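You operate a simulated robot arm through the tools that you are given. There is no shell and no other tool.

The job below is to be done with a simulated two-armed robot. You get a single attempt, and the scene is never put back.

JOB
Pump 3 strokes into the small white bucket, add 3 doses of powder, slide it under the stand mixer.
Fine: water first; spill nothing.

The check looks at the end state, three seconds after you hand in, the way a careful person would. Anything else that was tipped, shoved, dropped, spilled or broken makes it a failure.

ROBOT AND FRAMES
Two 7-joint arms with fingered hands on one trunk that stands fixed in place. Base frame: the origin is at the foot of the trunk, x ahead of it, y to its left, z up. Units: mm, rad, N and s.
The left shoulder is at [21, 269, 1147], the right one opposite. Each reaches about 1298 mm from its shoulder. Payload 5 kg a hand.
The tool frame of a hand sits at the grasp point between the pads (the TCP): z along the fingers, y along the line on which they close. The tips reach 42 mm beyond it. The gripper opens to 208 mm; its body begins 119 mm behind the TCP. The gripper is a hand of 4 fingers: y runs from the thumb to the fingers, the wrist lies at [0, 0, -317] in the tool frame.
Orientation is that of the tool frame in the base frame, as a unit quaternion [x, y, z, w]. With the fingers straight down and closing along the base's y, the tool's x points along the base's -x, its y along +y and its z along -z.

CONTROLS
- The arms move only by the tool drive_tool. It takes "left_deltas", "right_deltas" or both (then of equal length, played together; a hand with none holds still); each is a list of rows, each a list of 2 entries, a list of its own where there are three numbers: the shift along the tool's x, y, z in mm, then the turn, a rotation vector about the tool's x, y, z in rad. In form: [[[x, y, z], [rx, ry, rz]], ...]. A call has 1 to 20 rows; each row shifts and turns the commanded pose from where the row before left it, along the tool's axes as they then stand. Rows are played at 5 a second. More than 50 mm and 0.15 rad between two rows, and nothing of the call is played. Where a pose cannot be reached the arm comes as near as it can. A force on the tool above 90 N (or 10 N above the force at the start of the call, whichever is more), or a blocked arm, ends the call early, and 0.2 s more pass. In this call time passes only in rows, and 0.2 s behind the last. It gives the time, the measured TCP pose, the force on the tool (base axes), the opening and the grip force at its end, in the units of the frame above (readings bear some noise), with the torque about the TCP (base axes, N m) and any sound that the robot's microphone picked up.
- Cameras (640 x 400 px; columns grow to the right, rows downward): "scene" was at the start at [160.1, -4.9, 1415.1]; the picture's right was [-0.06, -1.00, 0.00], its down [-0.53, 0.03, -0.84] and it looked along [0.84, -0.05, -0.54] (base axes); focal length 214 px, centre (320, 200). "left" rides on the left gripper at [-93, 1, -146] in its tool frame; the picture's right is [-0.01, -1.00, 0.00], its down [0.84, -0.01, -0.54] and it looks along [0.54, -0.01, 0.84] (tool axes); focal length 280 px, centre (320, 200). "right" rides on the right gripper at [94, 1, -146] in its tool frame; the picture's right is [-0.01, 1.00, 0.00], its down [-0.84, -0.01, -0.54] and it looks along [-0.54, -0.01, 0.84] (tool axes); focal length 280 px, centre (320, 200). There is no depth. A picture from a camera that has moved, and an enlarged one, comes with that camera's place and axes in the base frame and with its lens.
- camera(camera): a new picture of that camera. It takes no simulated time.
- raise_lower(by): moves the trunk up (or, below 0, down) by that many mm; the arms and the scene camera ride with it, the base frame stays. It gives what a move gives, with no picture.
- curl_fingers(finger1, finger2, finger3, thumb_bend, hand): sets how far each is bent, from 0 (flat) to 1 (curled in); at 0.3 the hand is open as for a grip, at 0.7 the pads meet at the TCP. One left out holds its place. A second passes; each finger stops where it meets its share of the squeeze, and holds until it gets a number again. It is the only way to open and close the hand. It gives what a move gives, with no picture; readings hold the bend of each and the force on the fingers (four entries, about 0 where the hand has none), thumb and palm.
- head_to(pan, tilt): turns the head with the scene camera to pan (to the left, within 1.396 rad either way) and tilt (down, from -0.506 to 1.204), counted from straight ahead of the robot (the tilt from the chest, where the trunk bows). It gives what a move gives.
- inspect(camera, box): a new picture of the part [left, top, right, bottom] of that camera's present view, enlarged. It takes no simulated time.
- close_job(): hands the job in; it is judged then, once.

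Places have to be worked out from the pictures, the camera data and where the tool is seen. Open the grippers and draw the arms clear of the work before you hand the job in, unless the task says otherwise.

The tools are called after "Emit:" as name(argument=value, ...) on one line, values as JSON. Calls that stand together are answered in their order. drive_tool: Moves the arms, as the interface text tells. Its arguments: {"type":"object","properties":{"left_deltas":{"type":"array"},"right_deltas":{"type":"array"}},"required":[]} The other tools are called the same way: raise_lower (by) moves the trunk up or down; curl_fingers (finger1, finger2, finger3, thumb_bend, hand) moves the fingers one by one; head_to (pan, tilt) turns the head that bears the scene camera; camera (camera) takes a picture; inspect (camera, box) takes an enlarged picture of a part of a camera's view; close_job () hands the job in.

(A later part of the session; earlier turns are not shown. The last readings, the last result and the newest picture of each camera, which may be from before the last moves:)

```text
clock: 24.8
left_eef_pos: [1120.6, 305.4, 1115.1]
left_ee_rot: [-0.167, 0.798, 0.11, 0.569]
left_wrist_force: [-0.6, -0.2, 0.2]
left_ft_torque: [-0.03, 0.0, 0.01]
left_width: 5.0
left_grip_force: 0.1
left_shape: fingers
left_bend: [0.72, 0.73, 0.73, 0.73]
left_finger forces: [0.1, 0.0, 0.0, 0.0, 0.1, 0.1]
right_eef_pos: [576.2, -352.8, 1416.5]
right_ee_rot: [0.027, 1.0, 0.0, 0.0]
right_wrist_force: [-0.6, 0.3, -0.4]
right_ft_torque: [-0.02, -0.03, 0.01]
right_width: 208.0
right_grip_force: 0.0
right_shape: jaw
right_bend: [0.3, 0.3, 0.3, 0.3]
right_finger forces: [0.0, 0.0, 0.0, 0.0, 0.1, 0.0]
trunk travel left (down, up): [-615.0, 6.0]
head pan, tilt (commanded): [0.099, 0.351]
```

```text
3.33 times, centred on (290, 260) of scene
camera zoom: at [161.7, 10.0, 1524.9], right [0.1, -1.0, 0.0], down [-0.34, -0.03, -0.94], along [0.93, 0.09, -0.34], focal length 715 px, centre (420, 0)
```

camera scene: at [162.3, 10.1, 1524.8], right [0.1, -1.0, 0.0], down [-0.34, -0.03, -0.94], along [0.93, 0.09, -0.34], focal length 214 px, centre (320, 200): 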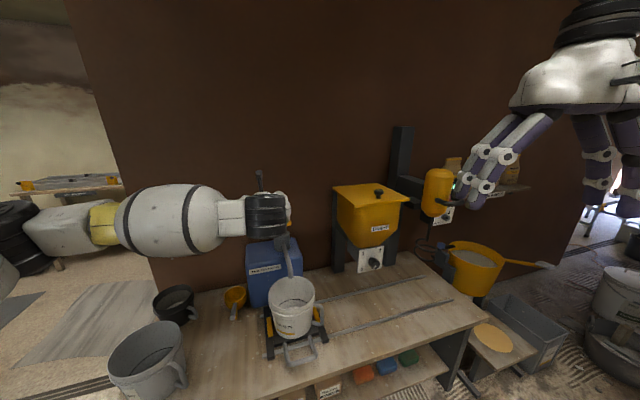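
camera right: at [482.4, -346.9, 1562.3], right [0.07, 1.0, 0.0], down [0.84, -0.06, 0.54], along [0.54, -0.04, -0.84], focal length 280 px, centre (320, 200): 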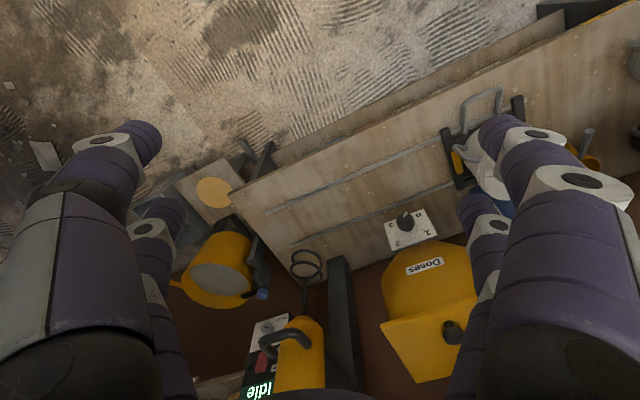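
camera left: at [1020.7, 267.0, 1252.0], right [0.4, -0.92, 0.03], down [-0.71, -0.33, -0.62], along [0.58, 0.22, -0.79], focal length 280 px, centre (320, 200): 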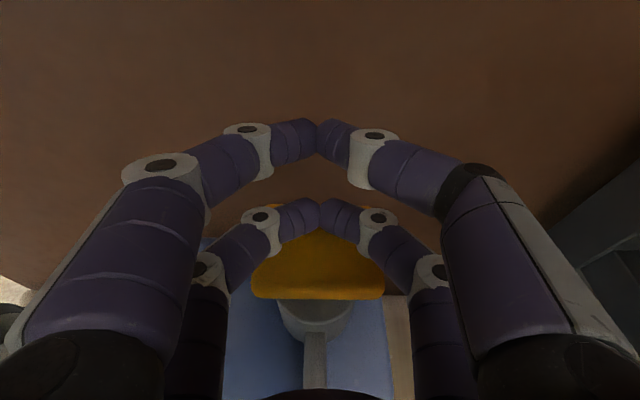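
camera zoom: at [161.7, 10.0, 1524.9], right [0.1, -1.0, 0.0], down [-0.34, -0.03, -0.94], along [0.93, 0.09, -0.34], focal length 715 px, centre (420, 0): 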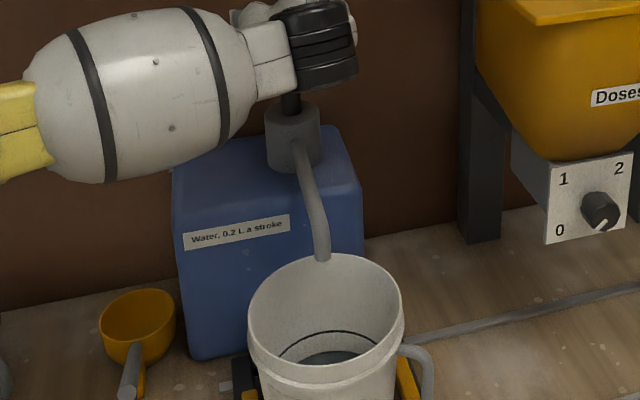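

The handle has sprung back fully. Stroke two: straight down 62 mm to the stop.

Emit:
drive_tool(left_deltas=[[[5.85, 0.1, 2.0], [0, 0, 0]], [[5.85, 0.1, 2.0], [0, 0, 0]], [[5.85, 0.1, 2.0], [0, 0, 0]], [[5.85, 0.1, 2.0], [0, 0, 0]], [[5.85, 0.1, 2.0], [0, 0, 0]], [[5.85, 0.1, 2.0], [0, 0, 0]], [[5.85, 0.1, 2.0], [0, 0, 0]], [[5.85, 0.1, 2.0], [0, 0, 0]], [[5.85, 0.1, 2.0], [0, 0, 0]], [[4.7, 0.1, 1.6], [0, 0, 0]], [[0, 0, 0], [0, 0, 0]]])

Emit:
inspect(camera="scene", box=[230, 200, 350, 320])

```text
clock: 27.2
left_eef_pos: [1120.5, 304.8, 1060.2]
left_ee_rot: [-0.168, 0.796, 0.11, 0.571]
left_wrist_force: [7.8, 2.9, 22.7]
left_ft_torque: [0.35, -0.81, 0.0]
left_width: 5.1
left_grip_force: 13.5
left_shape: fingers
left_bend: [0.72, 0.73, 0.73, 0.73]
left_finger forces: [0.0, 27.2, 0.0, 0.0, 0.0, 0.0]
right_eef_pos: [574.8, -353.8, 1415.3]
right_ee_rot: [0.027, 1.0, 0.0, 0.001]
right_wrist_force: [0.6, -0.1, 0.8]
right_ft_torque: [0.0, 0.01, 0.05]
right_width: 208.1
right_grip_force: 0.1
right_shape: jaw
right_bend: [0.3, 0.3, 0.3, 0.3]
right_finger forces: [0.0, 0.0, 0.1, 0.1, 0.0, 0.0]
trunk travel left (down, up): [-615.0, 6.0]
head pan, tilt (commanded): [0.099, 0.351]
```

```text
3.33 times, centred on (290, 260) of scene
camera zoom: at [160.6, 9.7, 1525.2], right [0.1, -1.0, 0.0], down [-0.34, -0.03, -0.94], along [0.93, 0.09, -0.34], focal length 715 px, centre (420, 0)
```

zoom: 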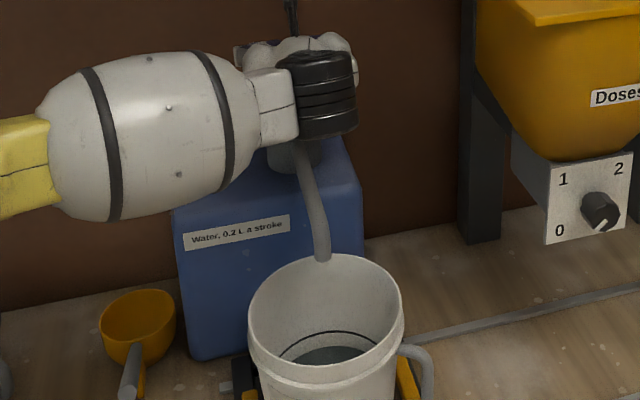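

Stroke two hit the stop (z 1060, 23 N) and the water level has risen. I raise again, to 1118, for the handle to return.

Emit:
drive_tool(left_deltas=[[[-7.3, -0.1, -2.5], [0, 0, 0]], [[-7.3, -0.1, -2.5], [0, 0, 0]], [[-7.3, -0.1, -2.5], [0, 0, 0]], [[-7.3, -0.1, -2.5], [0, 0, 0]], [[-7.3, -0.1, -2.5], [0, 0, 0]], [[-7.3, -0.1, -2.5], [0, 0, 0]], [[-7.3, -0.1, -2.5], [0, 0, 0]], [[-7.3, -0.1, -2.5], [0, 0, 0]], [[0, 0, 0], [0, 0, 0]]])

Emit:
camera(camera="left")

```text
clock: 29.2
left_eef_pos: [1120.2, 304.8, 1117.0]
left_ee_rot: [-0.168, 0.798, 0.11, 0.569]
left_wrist_force: [1.4, -0.6, 0.6]
left_ft_torque: [-0.02, 0.01, 0.0]
left_width: 5.1
left_grip_force: 0.0
left_shape: fingers
left_bend: [0.72, 0.73, 0.73, 0.73]
left_finger forces: [0.0, 0.0, 0.0, 0.0, 0.0, 0.0]
right_eef_pos: [575.2, -352.3, 1415.3]
right_ee_rot: [0.026, 1.0, 0.0, 0.0]
right_wrist_force: [-0.1, 0.7, 0.1]
right_ft_torque: [0.0, 0.02, 0.04]
right_width: 207.8
right_grip_force: 0.1
right_shape: jaw
right_bend: [0.3, 0.3, 0.3, 0.3]
right_finger forces: [0.0, 0.1, 0.0, 0.0, 0.0, 0.1]
trunk travel left (down, up): [-615.0, 6.0]
head pan, tilt (commanded): [0.099, 0.351]
```

```text
taken
camera left: at [1019.8, 267.3, 1253.5], right [0.4, -0.92, 0.03], down [-0.71, -0.33, -0.62], along [0.58, 0.22, -0.79], focal length 280 px, centre (320, 200)
```

left: 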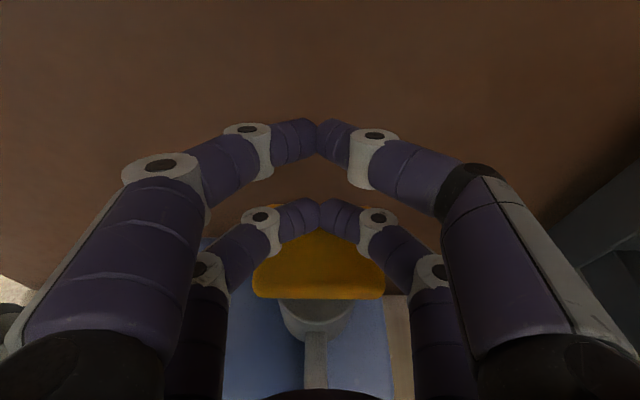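

The handle is back at the top. Third and last stroke: down 63 mm to the stop.

Emit:
drive_tool(left_deltas=[[[5.85, 0.1, 2.0], [0, 0, 0]], [[5.85, 0.1, 2.0], [0, 0, 0]], [[5.85, 0.1, 2.0], [0, 0, 0]], [[5.85, 0.1, 2.0], [0, 0, 0]], [[5.85, 0.1, 2.0], [0, 0, 0]], [[5.85, 0.1, 2.0], [0, 0, 0]], [[5.85, 0.1, 2.0], [0, 0, 0]], [[5.85, 0.1, 2.0], [0, 0, 0]], [[5.85, 0.1, 2.0], [0, 0, 0]], [[5.85, 0.1, 2.0], [0, 0, 0]], [[0, 0, 0], [0, 0, 0]]])

Emit:
inspect(camera="scene", box=[230, 200, 350, 320])

```text
clock: 31.6
left_eef_pos: [1120.4, 305.3, 1060.6]
left_ee_rot: [-0.168, 0.797, 0.109, 0.57]
left_wrist_force: [7.8, 2.4, 22.3]
left_ft_torque: [0.36, -0.76, -0.04]
left_width: 5.0
left_grip_force: 13.0
left_shape: fingers
left_bend: [0.72, 0.73, 0.73, 0.73]
left_finger forces: [0.1, 26.3, 0.0, 0.0, 0.1, 0.0]
right_eef_pos: [574.7, -352.6, 1416.4]
right_ee_rot: [0.026, 1.0, 0.0, 0.001]
right_wrist_force: [-0.3, -0.3, -0.9]
right_ft_torque: [-0.07, -0.01, 0.01]
right_width: 208.1
right_grip_force: 0.1
right_shape: jaw
right_bend: [0.3, 0.3, 0.3, 0.3]
right_finger forces: [0.1, 0.1, 0.0, 0.0, 0.1, 0.0]
trunk travel left (down, up): [-615.0, 6.0]
head pan, tilt (commanded): [0.099, 0.351]
```

```text
3.33 times, centred on (290, 260) of scene
camera zoom: at [160.6, 9.7, 1525.2], right [0.1, -1.0, 0.0], down [-0.34, -0.03, -0.94], along [0.93, 0.09, -0.34], focal length 715 px, centre (420, 0)
```

zoom: 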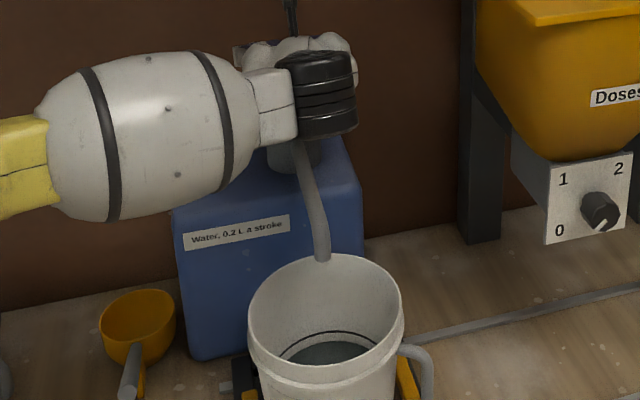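

Three strokes are done and the level rose each time. I lift the left hand clear, then draw it back toward the robot.

Emit:
drive_tool(left_deltas=[[[-7.5, -0.1, -2.6], [0, 0, 0]], [[-7.5, -0.1, -2.6], [0, 0, 0]], [[-7.5, -0.1, -2.6], [0, 0, 0]], [[-7.5, -0.1, -2.6], [0, 0, 0]], [[-7.5, -0.1, -2.6], [0, 0, 0]], [[-7.5, -0.1, -2.6], [0, 0, 0]], [[-7.5, -0.1, -2.6], [0, 0, 0]], [[-7.5, -0.1, -2.6], [0, 0, 0]], [[-7.5, -0.1, -2.6], [0, 0, 0]], [[-7.5, -0.1, -2.6], [0, 0, 0]], [[5.4, 19.3, -35.3], [0, 0, 0]], [[5.4, 19.3, -35.3], [0, 0, 0]], [[5.4, 19.3, -35.3], [0, 0, 0]], [[5.4, 19.3, -35.3], [0, 0, 0]], [[5.4, 19.3, -35.3], [0, 0, 0]], [[5.4, 19.3, -35.3], [0, 0, 0]], [[5.4, 19.3, -35.3], [0, 0, 0]], [[5.4, 19.3, -35.3], [0, 0, 0]], [[5.4, 19.3, -35.3], [0, 0, 0]], [[5.4, 19.3, -35.3], [0, 0, 0]]])

Emit:
camera(camera="scene")

Emit:
camera(camera="left")

```text
clock: 35.8
left_eef_pos: [723.6, 341.7, 1197.9]
left_ee_rot: [-0.168, 0.797, 0.11, 0.569]
left_wrist_force: [-1.6, -0.3, 0.7]
left_ft_torque: [0.01, -0.02, -0.01]
left_width: 5.1
left_grip_force: 0.1
left_shape: fingers
left_bend: [0.72, 0.74, 0.73, 0.73]
left_finger forces: [0.0, 0.0, 0.0, 0.0, 0.0, 0.0]
right_eef_pos: [574.2, -353.0, 1415.7]
right_ee_rot: [0.026, 1.0, 0.0, 0.0]
right_wrist_force: [-1.0, 0.7, -0.2]
right_ft_torque: [0.03, -0.07, 0.0]
right_width: 208.1
right_grip_force: 0.0
right_shape: jaw
right_bend: [0.3, 0.3, 0.3, 0.3]
right_finger forces: [0.0, 0.0, 0.1, 0.0, 0.0, 0.0]
trunk travel left (down, up): [-615.0, 6.0]
head pan, tilt (commanded): [0.099, 0.351]
```

```text
taken
camera scene: at [161.6, 10.0, 1525.0], right [0.1, -1.0, 0.0], down [-0.34, -0.03, -0.94], along [0.93, 0.09, -0.34], focal length 214 px, centre (320, 200)
```

scene: 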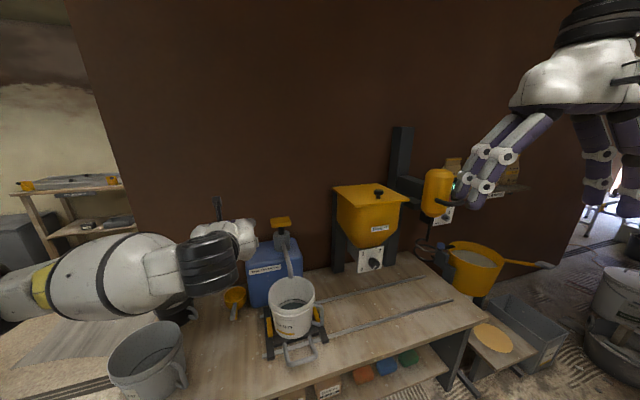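

```text
taken
camera left: at [622.4, 304.0, 1334.5], right [0.4, -0.92, 0.03], down [-0.71, -0.33, -0.62], along [0.58, 0.22, -0.78], focal length 280 px, centre (320, 200)
```

left: 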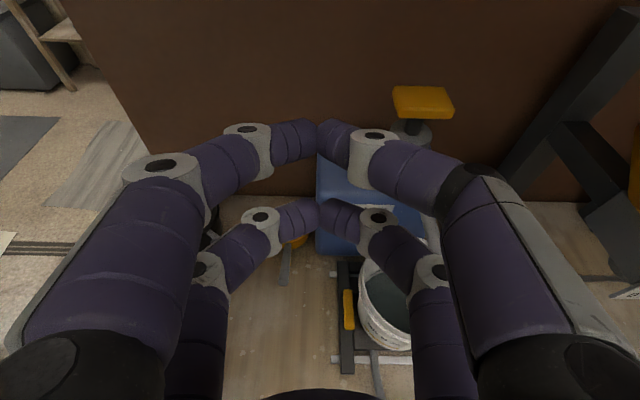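

Left hand is clear. Next is the carriage's front loop handle, so I zoom in to fix its place and height.

Emit:
inspect(camera="scene", box=[250, 285, 340, 375])

Emit:
inspect(camera="right", box=[420, 70, 560, 200])

Emit:
inspect(camera="left", box=[320, 240, 440, 400])

```text
4.44 times, centred on (295, 330) of scene
camera zoom: at [161.6, 10.0, 1525.0], right [0.1, -1.0, 0.0], down [-0.34, -0.03, -0.94], along [0.93, 0.09, -0.34], focal length 953 px, centre (431, -378)
```

zoom: 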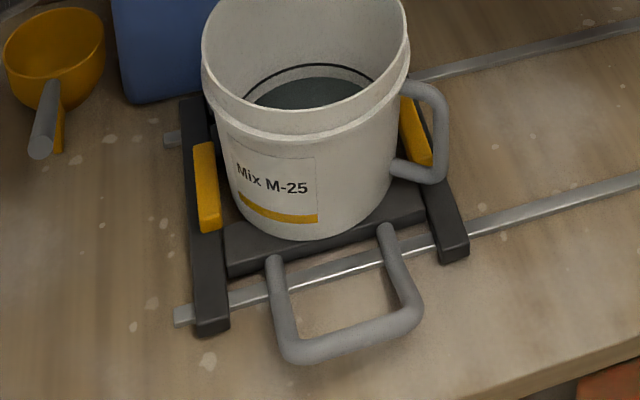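

```text
3.08 times, centred on (490, 135) of right
camera zoom: at [481.0, -346.8, 1563.2], right [0.07, 1.0, 0.0], down [0.84, -0.06, 0.54], along [0.54, -0.04, -0.84], focal length 863 px, centre (-203, 400)
```

zoom: 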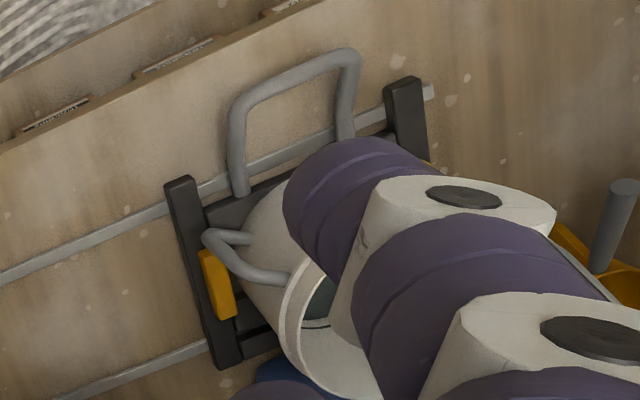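

```text
2.50 times, centred on (380, 320) of left
camera zoom: at [622.4, 304.0, 1334.5], right [0.4, -0.92, 0.03], down [-0.71, -0.33, -0.62], along [0.58, 0.22, -0.78], focal length 701 px, centre (170, -100)
```

zoom: 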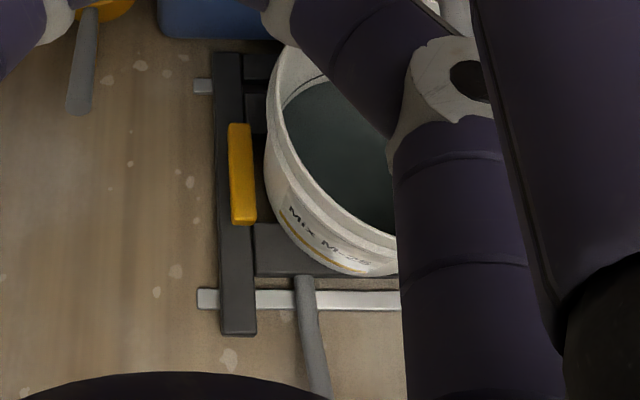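

The loop handle is about 110 mm wide, with its front bar near (700, 130, 665). I'll cage it between thumb and fingers of the right hand, leaning 30° forward. First I turn the right hand to suit and move the left arm further off.

Emit:
drive_tool(left_deltas=[[[-4.4, 18.6, -7.4], [0, 0, 0]], [[-4.4, 18.6, -7.4], [0, 0, 0]], [[-4.4, 18.6, -7.4], [0, 0, 0]], [[-4.4, 18.6, -7.4], [0, 0, 0]], [[-4.4, 18.6, -7.4], [0, 0, 0]], [[-4.4, 18.6, -7.4], [0, 0, 0]], [[-4.4, 18.6, -7.4], [0, 0, 0]], [[-4.4, 18.6, -7.4], [0, 0, 0]]], right_deltas=[[[0, 0, 0], [0, 0, -0.1135]], [[0, 0, 0], [0, 0, -0.1135]], [[0, 0, 0], [0, 0, -0.1135]], [[0, 0, 0], [0, 0, -0.1135]], [[0, 0, 0], [0, -0.13, 0]], [[0, 0, 0], [0, -0.13, 0]], [[0, 0, 0], [0, -0.13, 0]], [[0, 0, 0], [0, -0.13, 0]]])

```text
clock: 37.6
left_eef_pos: [651.5, 464.6, 1255.7]
left_ee_rot: [-0.168, 0.798, 0.11, 0.568]
left_wrist_force: [0.1, 0.1, -0.2]
left_ft_torque: [-0.03, -0.01, 0.03]
left_width: 5.5
left_grip_force: 0.0
left_shape: fingers
left_bend: [0.72, 0.74, 0.73, 0.73]
left_finger forces: [0.1, 0.0, 0.0, 0.0, 0.0, 0.1]
left hand out of reach, approached as far as the arm can: row 6, 7, 8
right_eef_pos: [576.5, -354.9, 1414.5]
right_ee_rot: [-0.192, 0.947, 0.051, 0.252]
right_wrist_force: [0.2, -0.1, -0.2]
right_ft_torque: [0.01, -0.02, -0.01]
right_width: 208.0
right_grip_force: 0.1
right_shape: jaw
right_bend: [0.3, 0.3, 0.3, 0.3]
right_finger forces: [0.0, 0.1, 0.1, 0.0, 0.1, 0.1]
trunk travel left (down, up): [-615.0, 6.0]
head pan, tilt (commanded): [0.099, 0.351]
```

Right hand axes are as planned. I bring it to (600, 90, 850), in front of and above the loop handle.

Emit:
drive_tool(right_deltas=[[[6.1, 22.2, 32.6], [0, 0, 0]], [[6.1, 22.2, 32.6], [0, 0, 0]], [[6.1, 22.2, 32.6], [0, 0, 0]], [[6.1, 22.2, 32.6], [0, 0, 0]], [[6.1, 22.2, 32.6], [0, 0, 0]], [[6.1, 22.2, 32.6], [0, 0, 0]], [[6.1, 22.2, 32.6], [0, 0, 0]], [[6.1, 22.2, 32.6], [0, 0, 0]], [[6.1, 22.2, 32.6], [0, 0, 0]], [[6.1, 22.2, 32.6], [0, 0, 0]], [[6.1, 22.2, 32.6], [0, 0, 0]], [[6.1, 22.2, 32.6], [0, 0, 0]], [[6.1, 22.2, 32.6], [0, 0, 0]], [[6.1, 22.2, 32.6], [0, 0, 0]], [[6.1, 22.2, 32.6], [0, 0, 0]], [[6.1, 22.2, 32.6], [0, 0, 0]], [[6.1, 22.2, 32.6], [0, 0, 0]], [[6.1, 22.2, 32.6], [0, 0, 0]]])

Emit:
camera(camera="right")

Emit:
camera(camera="scene")

```text
clock: 41.4
left_eef_pos: [652.3, 464.6, 1256.0]
left_ee_rot: [-0.169, 0.798, 0.111, 0.568]
left_wrist_force: [1.2, 0.0, 0.4]
left_ft_torque: [-0.04, 0.02, -0.07]
left_width: 5.4
left_grip_force: 0.0
left_shape: fingers
left_bend: [0.72, 0.74, 0.73, 0.73]
left_finger forces: [0.1, 0.0, 0.0, 0.0, 0.1, 0.0]
right_eef_pos: [601.9, 93.4, 849.7]
right_ee_rot: [-0.192, 0.947, 0.052, 0.252]
right_wrist_force: [0.0, 0.6, 0.4]
right_ft_torque: [-0.02, 0.05, -0.02]
right_width: 208.0
right_grip_force: 0.1
right_shape: jaw
right_bend: [0.3, 0.3, 0.3, 0.3]
right_finger forces: [0.0, 0.0, 0.0, 0.0, 0.1, 0.1]
trunk travel left (down, up): [-615.0, 6.0]
head pan, tilt (commanded): [0.099, 0.351]
```

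```text
taken
camera right: at [459.4, 34.2, 931.9], right [-0.38, 0.93, 0.01], down [0.43, 0.17, 0.89], along [0.82, 0.34, -0.46], focal length 280 px, centre (320, 200)
```

right: 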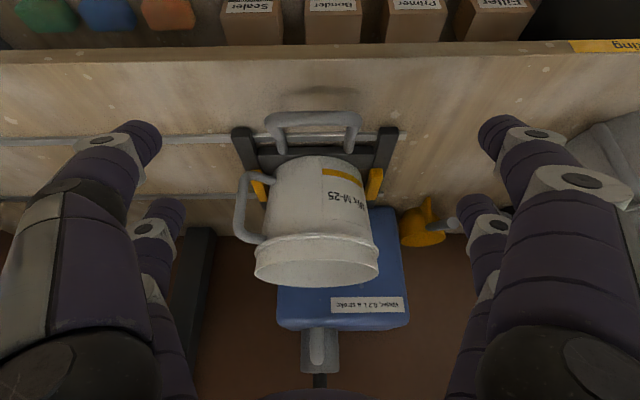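

```text
taken
camera scene: at [162.3, 10.4, 1524.7], right [0.1, -0.99, 0.0], down [-0.34, -0.03, -0.94], along [0.93, 0.09, -0.34], focal length 214 px, centre (320, 200)
```

scene: 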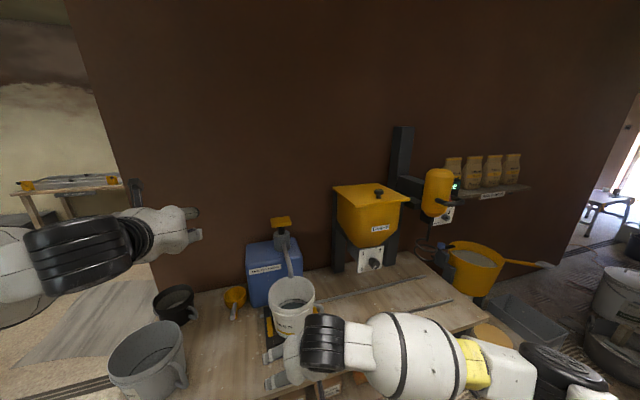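

The right camera (picture upside down) shows the loop straight ahead between the open fingers. I zoom in to measure it.

Emit:
inspect(camera="right", box=[220, 80, 420, 205])

Emit:
inspect(camera="scene", box=[240, 280, 340, 390])

```text
3.20 times, centred on (320, 142) of right
camera zoom: at [459.4, 34.2, 931.9], right [-0.38, 0.93, 0.01], down [0.43, 0.17, 0.89], along [0.82, 0.34, -0.46], focal length 897 px, centre (320, 384)
```

zoom: 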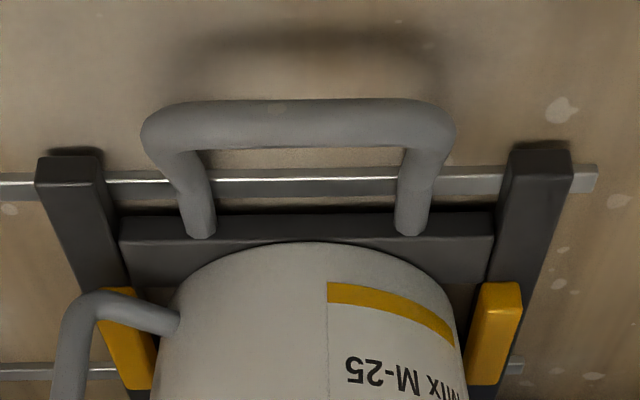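

```text
3.64 times, centred on (290, 335) of scene
camera zoom: at [162.3, 10.4, 1524.7], right [0.1, -0.99, 0.0], down [-0.34, -0.03, -0.94], along [0.93, 0.09, -0.34], focal length 780 px, centre (429, -291)
```

zoom: 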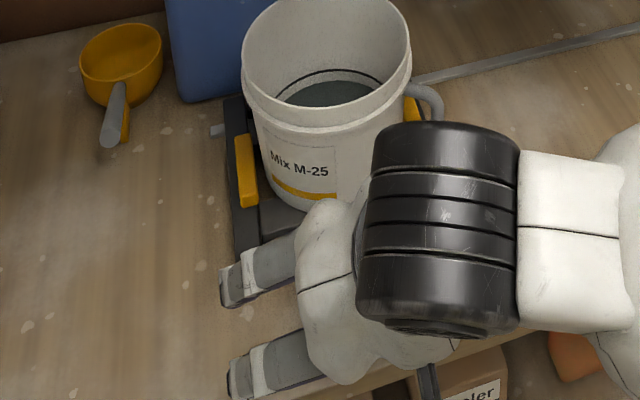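

Measurements: loop bar centre at (709, 132, 676), legs running back to (795, 166, 660), outer width 125 mm, so the loop stands about 60 mm above the bench. I partly close the right hand so it just straddles the loop without nearing the bucket handle.

Emit:
curl_fingers(hand="right", finger1=0.39, finger2=0.39, finger3=0.39, thumb_bend=0.39)

Emit:
camera(camera="right")

```text
clock: 42.4
left_eef_pos: [652.6, 466.3, 1256.1]
left_ee_rot: [-0.169, 0.798, 0.11, 0.568]
left_wrist_force: [0.4, -0.2, 1.0]
left_ft_torque: [0.02, -0.03, 0.02]
left_width: 5.0
left_grip_force: 0.1
left_shape: fingers
left_bend: [0.72, 0.74, 0.73, 0.73]
left_finger forces: [0.1, 0.1, 0.1, 0.0, 0.0, 0.0]
right_eef_pos: [600.8, 93.0, 850.8]
right_ee_rot: [-0.193, 0.947, 0.051, 0.251]
right_wrist_force: [0.6, 0.3, -0.4]
right_ft_torque: [0.0, 0.01, 0.01]
right_width: 172.2
right_grip_force: 0.1
right_shape: fingers
right_bend: [0.39, 0.39, 0.39, 0.39]
right_finger forces: [0.1, 0.1, 0.1, 0.0, 0.1, 0.1]
trunk travel left (down, up): [-615.0, 6.0]
head pan, tilt (commanded): [0.099, 0.351]
```

```text
taken
camera right: at [459.0, 33.9, 932.0], right [-0.38, 0.93, 0.01], down [0.43, 0.17, 0.89], along [0.82, 0.34, -0.46], focal length 280 px, centre (320, 200)
```

right: 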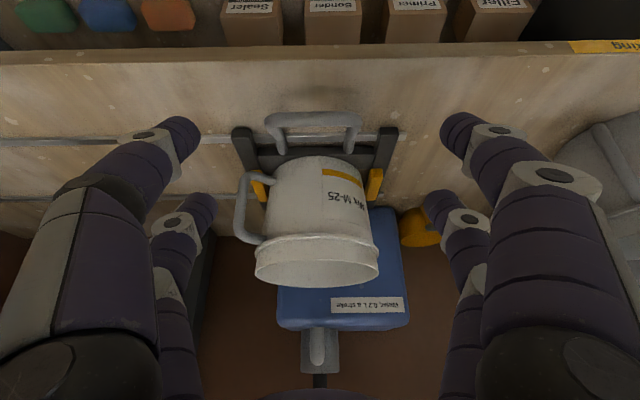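

Opening is 172 mm. I move in above the loop to (741, 145, 760), keeping the tips above the bar, and check before going down.

Emit:
drive_tool(right_deltas=[[[-14, -1.1, 25.5], [0, 0, 0]], [[-14, -1.1, 25.5], [0, 0, 0]], [[-14, -1.1, 25.5], [0, 0, 0]], [[-14, -1.1, 25.5], [0, 0, 0]], [[-14, -1.1, 25.5], [0, 0, 0]], [[-14, -1.1, 25.5], [0, 0, 0]]])

Emit:
camera(camera="right")

Emit:
inspect(camera="scene", box=[240, 270, 360, 390])

```text
clock: 43.8
left_eef_pos: [651.8, 465.0, 1256.9]
left_ee_rot: [-0.169, 0.798, 0.111, 0.568]
left_wrist_force: [0.1, -0.5, 0.1]
left_ft_torque: [-0.01, 0.03, 0.04]
left_width: 4.9
left_grip_force: 0.0
left_shape: fingers
left_bend: [0.72, 0.74, 0.73, 0.73]
left_finger forces: [0.0, 0.1, 0.1, 0.0, 0.1, 0.1]
right_eef_pos: [740.9, 144.9, 757.9]
right_ee_rot: [-0.193, 0.947, 0.052, 0.252]
right_wrist_force: [-0.3, -0.5, -0.3]
right_ft_torque: [-0.06, 0.04, 0.02]
right_width: 172.1
right_grip_force: 0.0
right_shape: fingers
right_bend: [0.39, 0.39, 0.39, 0.39]
right_finger forces: [0.1, 0.0, 0.0, 0.1, 0.0, 0.0]
trunk travel left (down, up): [-615.0, 6.0]
head pan, tilt (commanded): [0.099, 0.351]
```

```text
taken
camera right: at [598.0, 86.3, 840.4], right [-0.38, 0.93, 0.01], down [0.43, 0.17, 0.89], along [0.82, 0.34, -0.46], focal length 280 px, centre (320, 200)
```

right: 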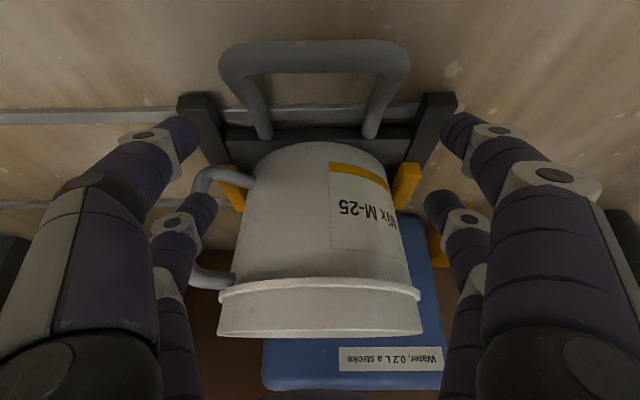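

```text
3.33 times, centred on (300, 330) of scene
camera zoom: at [162.4, 10.2, 1524.7], right [0.1, -1.0, 0.0], down [-0.34, -0.03, -0.94], along [0.93, 0.09, -0.34], focal length 715 px, centre (387, -233)
```

zoom: 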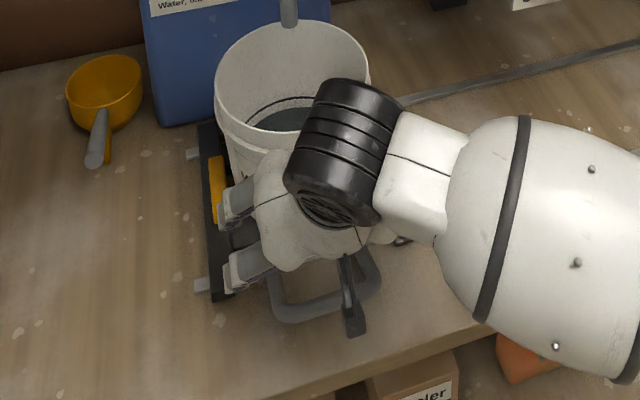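

The bar measures at (708, 130, 676) from here too, so the hand is centred. The bucket's own handle is about 65 mm beyond the nearest digit. I go straight down 72 mm around the loop.

Emit:
drive_tool(right_deltas=[[[6, 0, 10.4], [0, 0, 0]], [[6, 0, 10.4], [0, 0, 0]], [[6, 0, 10.4], [0, 0, 0]], [[6, 0, 10.4], [0, 0, 0]], [[6, 0, 10.4], [0, 0, 0]], [[6, 0, 10.4], [0, 0, 0]]])

Emit:
camera(camera="right")

Emit:
inspect(camera="scene", box=[240, 270, 360, 390])

```text
clock: 45.2
left_eef_pos: [651.2, 463.9, 1256.6]
left_ee_rot: [-0.168, 0.798, 0.11, 0.569]
left_wrist_force: [1.1, 0.2, -0.5]
left_ft_torque: [-0.01, 0.01, 0.05]
left_width: 5.2
left_grip_force: 0.1
left_shape: fingers
left_bend: [0.72, 0.74, 0.73, 0.73]
left_finger forces: [0.0, 0.1, 0.0, 0.1, 0.1, 0.0]
right_eef_pos: [740.2, 143.5, 685.9]
right_ee_rot: [-0.192, 0.947, 0.051, 0.252]
right_wrist_force: [1.0, 0.2, 0.8]
right_ft_torque: [0.0, 0.05, -0.01]
right_width: 172.2
right_grip_force: 0.1
right_shape: fingers
right_bend: [0.39, 0.39, 0.39, 0.39]
right_finger forces: [0.0, 0.0, 0.1, 0.0, 0.0, 0.2]
trunk travel left (down, up): [-615.0, 6.0]
head pan, tilt (commanded): [0.099, 0.351]
```

```text
taken
camera right: at [597.2, 85.0, 768.4], right [-0.38, 0.93, 0.01], down [0.43, 0.17, 0.89], along [0.82, 0.34, -0.46], focal length 280 px, centre (320, 200)
```

right: 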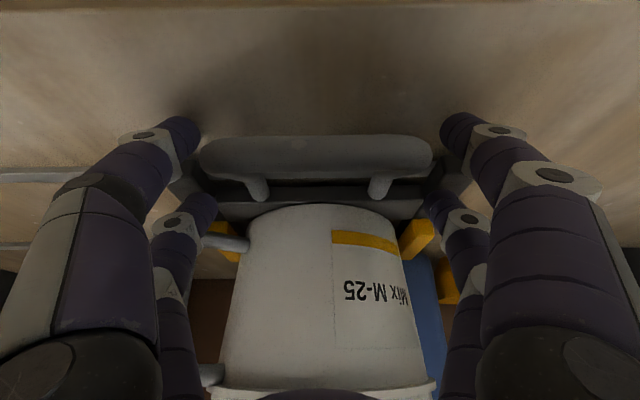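

```text
3.33 times, centred on (300, 330) of scene
camera zoom: at [162.3, 10.0, 1524.8], right [0.1, -1.0, 0.0], down [-0.34, -0.03, -0.94], along [0.93, 0.09, -0.34], focal length 715 px, centre (387, -233)
```

zoom: 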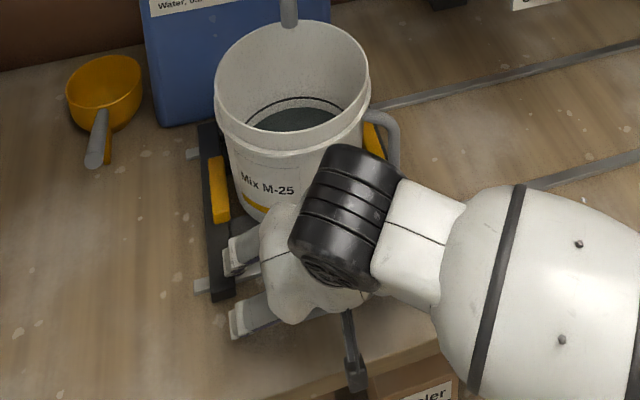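

The loop lies between the digits with no contact yet. I close gently toward the loop's 125 mm width.

Emit:
curl_fingers(hand="right", finger1=0.49, finger2=0.49, finger3=0.49, thumb_bend=0.49)

Emit:
camera(camera="right")

```text
clock: 46.2
left_eef_pos: [651.4, 464.7, 1256.5]
left_ee_rot: [-0.168, 0.798, 0.109, 0.568]
left_wrist_force: [-0.3, -1.0, 0.4]
left_ft_torque: [0.02, 0.04, 0.04]
left_width: 5.3
left_grip_force: 0.0
left_shape: fingers
left_bend: [0.72, 0.74, 0.73, 0.73]
left_finger forces: [0.0, 0.0, 0.0, 0.0, 0.0, 0.0]
right_eef_pos: [740.7, 142.1, 686.5]
right_ee_rot: [-0.193, 0.947, 0.052, 0.252]
right_wrist_force: [2.8, -5.5, -0.6]
right_ft_torque: [0.01, 0.0, 0.22]
right_width: 123.1
right_grip_force: 3.4
right_shape: fingers
right_bend: [0.49, 0.49, 0.49, 0.48]
right_finger forces: [0.0, 0.0, 0.1, 0.0, 6.6, 0.0]
trunk travel left (down, up): [-615.0, 6.0]
head pan, tilt (commanded): [0.099, 0.351]
```

```text
taken
camera right: at [597.3, 84.5, 768.6], right [-0.38, 0.93, 0.01], down [0.43, 0.17, 0.89], along [0.82, 0.34, -0.46], focal length 280 px, centre (320, 200)
```

right: 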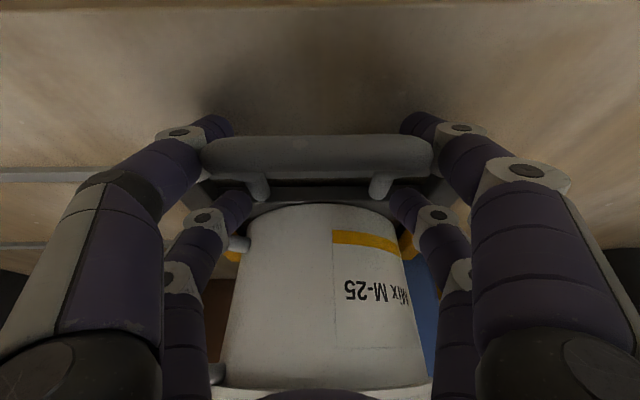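

The thumb touches with 6.6 N and the fingers are at the other end of the bar: the loop is caged. I start sliding right along the rail, gently, first 30 mm as a test.

Emit:
drive_tool(right_deltas=[[[0, -2, 0], [0, 0, 0]], [[0, -4, 0], [0, 0, 0]], [[0, -6, 0], [0, 0, 0]], [[0, -7, 0], [0, 0, 0]], [[0, -6, 0], [0, 0, 0]], [[0, -4, 0], [0, 0, 0]], [[0, -1, 0], [0, 0, 0]]])

Emit:
camera(camera="right")

Emit:
camera(camera="scene")

```text
clock: 47.8
left_eef_pos: [651.0, 465.2, 1255.9]
left_ee_rot: [-0.168, 0.798, 0.11, 0.569]
left_wrist_force: [0.5, -0.3, 0.2]
left_ft_torque: [0.01, 0.04, 0.0]
left_width: 5.0
left_grip_force: 0.0
left_shape: fingers
left_bend: [0.72, 0.74, 0.73, 0.73]
left_finger forces: [0.0, 0.1, 0.1, 0.1, 0.0, 0.0]
right_eef_pos: [748.8, 114.0, 687.4]
right_ee_rot: [-0.193, 0.947, 0.05, 0.253]
right_wrist_force: [1.0, 0.5, -0.6]
right_ft_torque: [0.0, -0.04, -0.06]
right_width: 121.0
right_grip_force: 1.4
right_shape: fingers
right_bend: [0.48, 0.49, 0.49, 0.49]
right_finger forces: [1.5, 0.1, 0.0, 0.1, 1.3, 0.1]
trunk travel left (down, up): [-615.0, 6.0]
head pan, tilt (commanded): [0.099, 0.351]
```

```text
taken
camera right: at [607.7, 55.8, 770.1], right [-0.38, 0.93, 0.01], down [0.43, 0.17, 0.89], along [0.82, 0.34, -0.46], focal length 280 px, centre (320, 200)
```

right: 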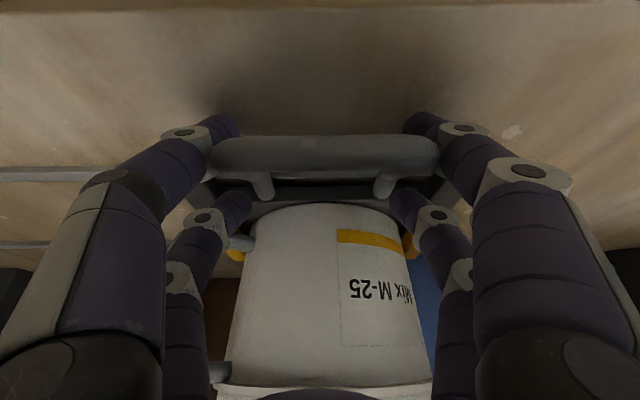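

```text
taken
camera scene: at [162.1, 10.1, 1524.8], right [0.1, -1.0, 0.0], down [-0.34, -0.03, -0.94], along [0.93, 0.09, -0.34], focal length 214 px, centre (320, 200)
```

scene: 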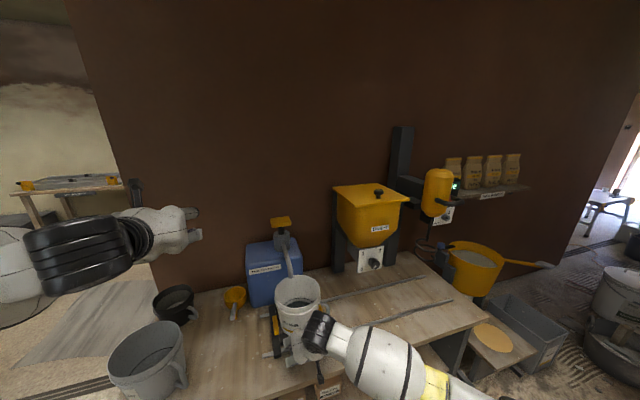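

The carriage slides freely, about 26 mm so far. The dose outlet triangulates to (1031, -114), so roughly 323 mm remain. I slide 240 mm with gentle ramps.

Emit:
drive_tool(right_deltas=[[[0, -4, 0], [0, 0, 0]], [[0, -8, 0], [0, 0, 0]], [[0, -12, 0], [0, 0, 0]], [[0, -16, 0], [0, 0, 0]], [[0, -16, 0], [0, 0, 0]], [[0, -16, 0], [0, 0, 0]], [[0, -16, 0], [0, 0, 0]], [[0, -16, 0], [0, 0, 0]], [[0, -16, 0], [0, 0, 0]], [[0, -16, 0], [0, 0, 0]], [[0, -16, 0], [0, 0, 0]], [[0, -16, 0], [0, 0, 0]], [[0, -16, 0], [0, 0, 0]], [[0, -16, 0], [0, 0, 0]], [[0, -16, 0], [0, 0, 0]], [[0, -12, 0], [0, 0, 0]], [[0, -8, 0], [0, 0, 0]], [[0, -4, 0], [0, 0, 0]]])

Emit:
camera(camera="right")

Emit:
camera(camera="scene")

```text
clock: 51.6
left_eef_pos: [652.0, 464.5, 1256.1]
left_ee_rot: [-0.169, 0.798, 0.11, 0.568]
left_wrist_force: [0.5, 1.3, -0.6]
left_ft_torque: [-0.03, 0.02, 0.0]
left_width: 4.9
left_grip_force: 0.0
left_shape: fingers
left_bend: [0.72, 0.74, 0.73, 0.73]
left_finger forces: [0.1, 0.1, 0.1, 0.0, 0.0, 0.1]
right_eef_pos: [843.3, -104.1, 687.6]
right_ee_rot: [-0.192, 0.947, 0.051, 0.252]
right_wrist_force: [-0.2, 0.0, -0.8]
right_ft_torque: [0.02, 0.04, -0.01]
right_width: 121.6
right_grip_force: 0.9
right_shape: fingers
right_bend: [0.48, 0.49, 0.49, 0.49]
right_finger forces: [1.4, 0.0, 0.1, 0.0, 1.0, 0.0]
trunk travel left (down, up): [-615.0, 6.0]
head pan, tilt (commanded): [0.099, 0.351]
```

```text
taken
camera right: at [701.7, -163.6, 770.0], right [-0.38, 0.93, 0.01], down [0.43, 0.17, 0.89], along [0.82, 0.34, -0.46], focal length 280 px, centre (320, 200)
```

right: 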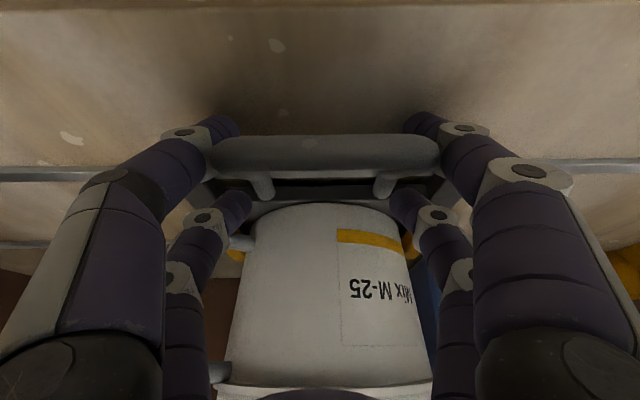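

```text
taken
camera scene: at [162.0, 10.1, 1524.8], right [0.1, -1.0, 0.0], down [-0.34, -0.03, -0.94], along [0.93, 0.09, -0.34], focal length 214 px, centre (320, 200)
```

scene: 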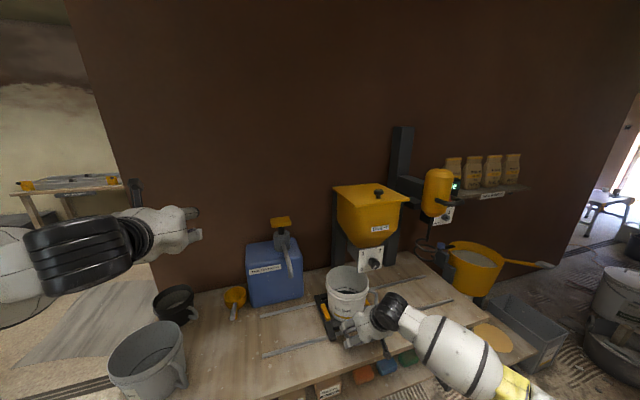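

The carriage follows smoothly. About 83 mm remain to the dose outlet; I go on with a gentle stop.

Emit:
drive_tool(right_deltas=[[[0, -3, 0], [0, 0, 0]], [[0, -6, 0], [0, 0, 0]], [[0, -9, 0], [0, 0, 0]], [[0, -12, 0], [0, 0, 0]], [[0, -12, 0], [0, 0, 0]], [[0, -12, 0], [0, 0, 0]], [[0, -12, 0], [0, 0, 0]], [[0, -9, 0], [0, 0, 0]], [[0, -5, 0], [0, 0, 0]], [[0, -3, 0], [0, 0, 0]]])

Emit:
camera(camera="scene")

Emit:
inspect(camera="scene", box=[310, 210, 430, 350])

Emit:
camera(camera="left")

Emit:
camera(camera="right")

```text
clock: 53.8
left_eef_pos: [651.4, 465.0, 1256.2]
left_ee_rot: [-0.168, 0.798, 0.11, 0.568]
left_wrist_force: [-0.3, 0.0, -1.1]
left_ft_torque: [0.02, -0.03, 0.0]
left_width: 5.3
left_grip_force: 0.0
left_shape: fingers
left_bend: [0.72, 0.74, 0.73, 0.73]
left_finger forces: [0.1, 0.0, 0.0, 0.0, 0.0, 0.1]
right_eef_pos: [877.7, -181.9, 688.8]
right_ee_rot: [-0.192, 0.947, 0.051, 0.252]
right_wrist_force: [0.2, -0.8, -1.6]
right_ft_torque: [0.01, -0.03, -0.04]
right_width: 120.6
right_grip_force: 1.5
right_shape: fingers
right_bend: [0.49, 0.49, 0.49, 0.49]
right_finger forces: [1.1, 0.0, 0.0, 0.0, 1.9, 0.0]
trunk travel left (down, up): [-615.0, 6.0]
head pan, tilt (commanded): [0.099, 0.351]
```

```text
taken
camera scene: at [162.1, 10.0, 1524.8], right [0.1, -0.99, 0.0], down [-0.34, -0.03, -0.94], along [0.93, 0.09, -0.34], focal length 214 px, centre (320, 200)
```

scene: 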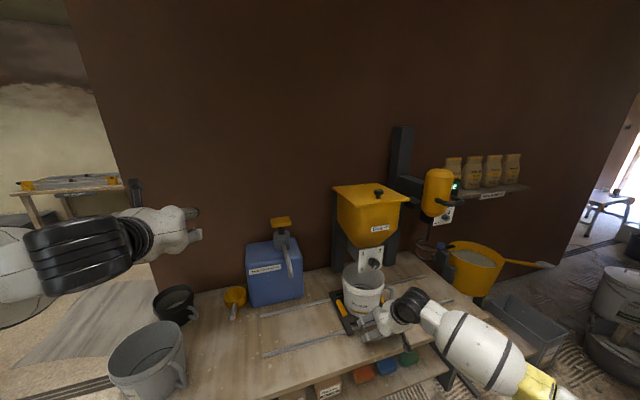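

```text
2.86 times, centred on (370, 280) of scene
camera zoom: at [162.1, 10.0, 1524.8], right [0.1, -0.99, 0.0], down [-0.34, -0.03, -0.94], along [0.93, 0.09, -0.34], focal length 613 px, centre (177, -29)
```

zoom: 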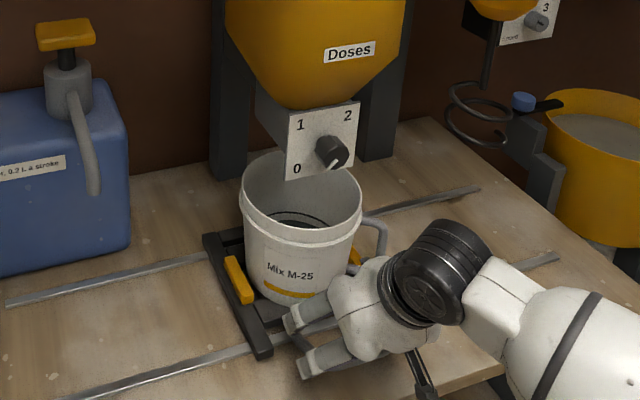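

```text
taken
camera left: at [551.4, 426.4, 1393.0], right [0.4, -0.92, 0.03], down [-0.71, -0.33, -0.62], along [0.58, 0.22, -0.79], focal length 280 px, centre (320, 200)
```

left: 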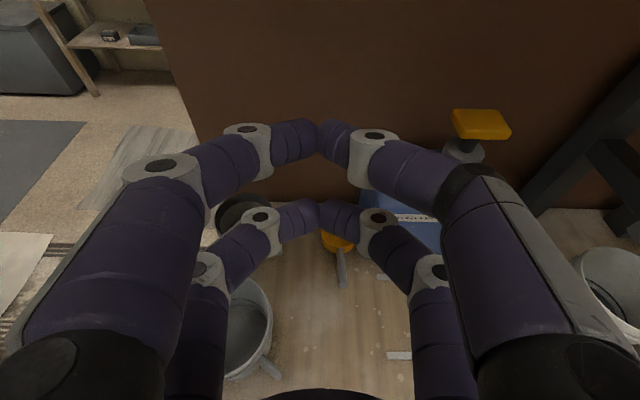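

```text
taken
camera right: at [734.6, -239.6, 769.7], right [-0.38, 0.93, 0.01], down [0.43, 0.17, 0.89], along [0.82, 0.34, -0.46], focal length 280 px, centre (320, 200)
```

right: 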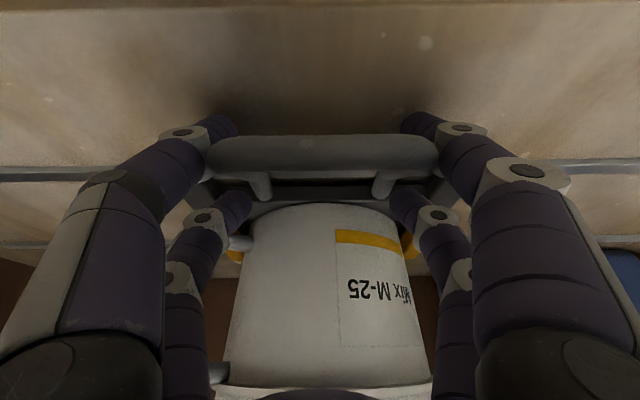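

The carriage has moved 349 mm, and the bucket centre is now about (1039, -117), directly under the dose outlet at (1031, -114). I release the loop.

Emit:
curl_fingers(hand="right", finger1=0.39, finger2=0.39, finger3=0.39, thumb_bend=0.39)

Emit:
camera(camera="right")

```text
clock: 54.8
left_eef_pos: [651.1, 464.4, 1256.8]
left_ee_rot: [-0.169, 0.798, 0.11, 0.568]
left_wrist_force: [0.3, 0.3, 0.1]
left_ft_torque: [-0.01, 0.0, -0.03]
left_width: 5.4
left_grip_force: 0.1
left_shape: fingers
left_bend: [0.72, 0.74, 0.73, 0.73]
left_finger forces: [0.1, 0.0, 0.0, 0.0, 0.0, 0.0]
right_eef_pos: [877.3, -181.4, 688.0]
right_ee_rot: [-0.192, 0.947, 0.051, 0.251]
right_wrist_force: [0.4, 1.0, 0.7]
right_ft_torque: [-0.01, -0.02, -0.01]
right_width: 170.9
right_grip_force: 0.1
right_shape: fingers
right_bend: [0.39, 0.39, 0.39, 0.39]
right_finger forces: [0.1, 0.0, 0.0, 0.0, 0.0, 0.0]
trunk travel left (down, up): [-615.0, 6.0]
head pan, tilt (commanded): [0.099, 0.351]
```

```text
taken
camera right: at [734.6, -239.8, 770.0], right [-0.38, 0.93, 0.01], down [0.43, 0.17, 0.89], along [0.82, 0.34, -0.46], focal length 280 px, centre (320, 200)
```

right: 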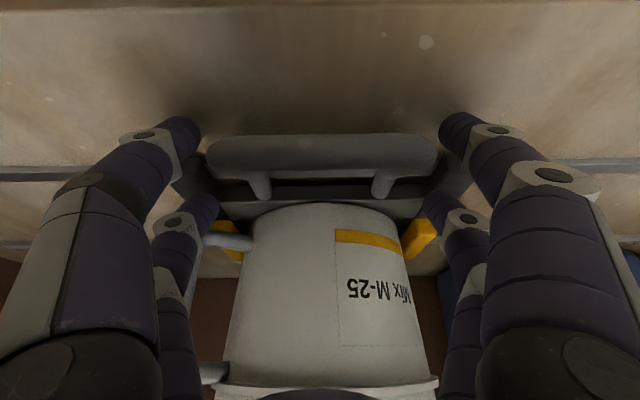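

Released cleanly. I lift straight up, then back off and up, to set up for the dose knob.

Emit:
drive_tool(right_deltas=[[[-9.9, 0, -17.3], [0, 0, 0]], [[-9.9, 0, -17.3], [0, 0, 0]], [[-9.9, 0, -17.3], [0, 0, 0]], [[-9.9, 0, -17.3], [0, 0, 0]], [[-9.9, 0, -17.3], [0, 0, 0]], [[11, 0, -41], [0, 0, 0]], [[11, 0, -41], [0, 0, 0]], [[11, 0, -41], [0, 0, 0]], [[11, 0, -41], [0, 0, 0]], [[11, 0, -41], [0, 0, 0]]])

Emit:
inspect(camera="scene", box=[310, 180, 430, 340])

```text
clock: 57.0
left_eef_pos: [651.3, 464.6, 1256.4]
left_ee_rot: [-0.168, 0.797, 0.11, 0.569]
left_wrist_force: [0.1, -0.4, 0.2]
left_ft_torque: [0.07, 0.0, -0.01]
left_width: 5.0
left_grip_force: 0.0
left_shape: fingers
left_bend: [0.72, 0.74, 0.73, 0.73]
left_finger forces: [0.0, 0.0, 0.1, 0.0, 0.1, 0.0]
right_eef_pos: [738.6, -239.2, 937.4]
right_ee_rot: [-0.193, 0.947, 0.051, 0.252]
right_wrist_force: [-0.2, 0.8, -0.9]
right_ft_torque: [-0.02, -0.04, -0.04]
right_width: 171.2
right_grip_force: 0.2
right_shape: fingers
right_bend: [0.39, 0.39, 0.39, 0.39]
right_finger forces: [0.0, 0.0, 0.0, 0.0, 0.0, 0.0]
trunk travel left (down, up): [-615.0, 6.0]
head pan, tilt (commanded): [0.099, 0.351]
```

```text
2.50 times, centred on (370, 260) of scene
camera zoom: at [161.5, 10.0, 1525.0], right [0.1, -0.99, 0.0], down [-0.34, -0.03, -0.94], along [0.93, 0.09, -0.34], focal length 536 px, centre (195, 50)
```

zoom: 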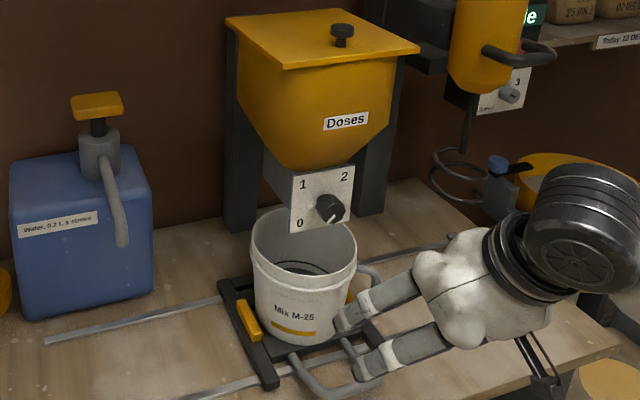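

The bucket sits centred under the dose unit. I pitch the right hand level, pointing along the knob's axis, and look.

Emit:
drive_tool(right_deltas=[[[0, 0, 0], [0, -0.1313, 0]], [[0, 0, 0], [0, -0.1313, 0]], [[0, 0, 0], [0, -0.1313, 0]], [[0, 0, 0], [0, -0.1313, 0]], [[0, 0, 0], [0, -0.1313, 0]], [[0, 0, 0], [0, -0.1313, 0]], [[0, 0, 0], [0, -0.1313, 0]], [[0, 0, 0], [0, -0.1313, 0]]])

Emit:
camera(camera="right")

```text
clock: 58.8
left_eef_pos: [650.7, 465.6, 1256.5]
left_ee_rot: [-0.169, 0.798, 0.111, 0.568]
left_wrist_force: [-1.0, 0.4, 1.1]
left_ft_torque: [0.01, 0.03, 0.02]
left_width: 5.1
left_grip_force: 0.0
left_shape: fingers
left_bend: [0.72, 0.74, 0.73, 0.73]
left_finger forces: [0.1, 0.0, 0.0, 0.0, 0.0, 0.0]
right_eef_pos: [740.7, -239.3, 939.9]
right_ee_rot: [-0.14, 0.693, 0.14, 0.694]
right_wrist_force: [0.9, -1.7, 1.5]
right_ft_torque: [-0.12, 0.19, 0.1]
right_width: 171.4
right_grip_force: 0.0
right_shape: fingers
right_bend: [0.39, 0.39, 0.39, 0.39]
right_finger forces: [0.1, 0.0, 0.0, 0.0, 0.0, 0.0]
trunk travel left (down, up): [-615.0, 6.0]
head pan, tilt (commanded): [0.099, 0.351]
```

```text
taken
camera right: at [605.0, -295.8, 846.9], right [-0.39, 0.92, 0.01], down [-0.49, -0.22, 0.84], along [0.78, 0.32, 0.54], focal length 280 px, centre (320, 200)
```

right: 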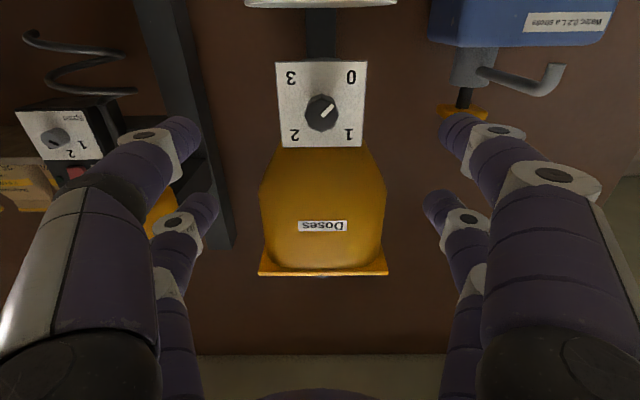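

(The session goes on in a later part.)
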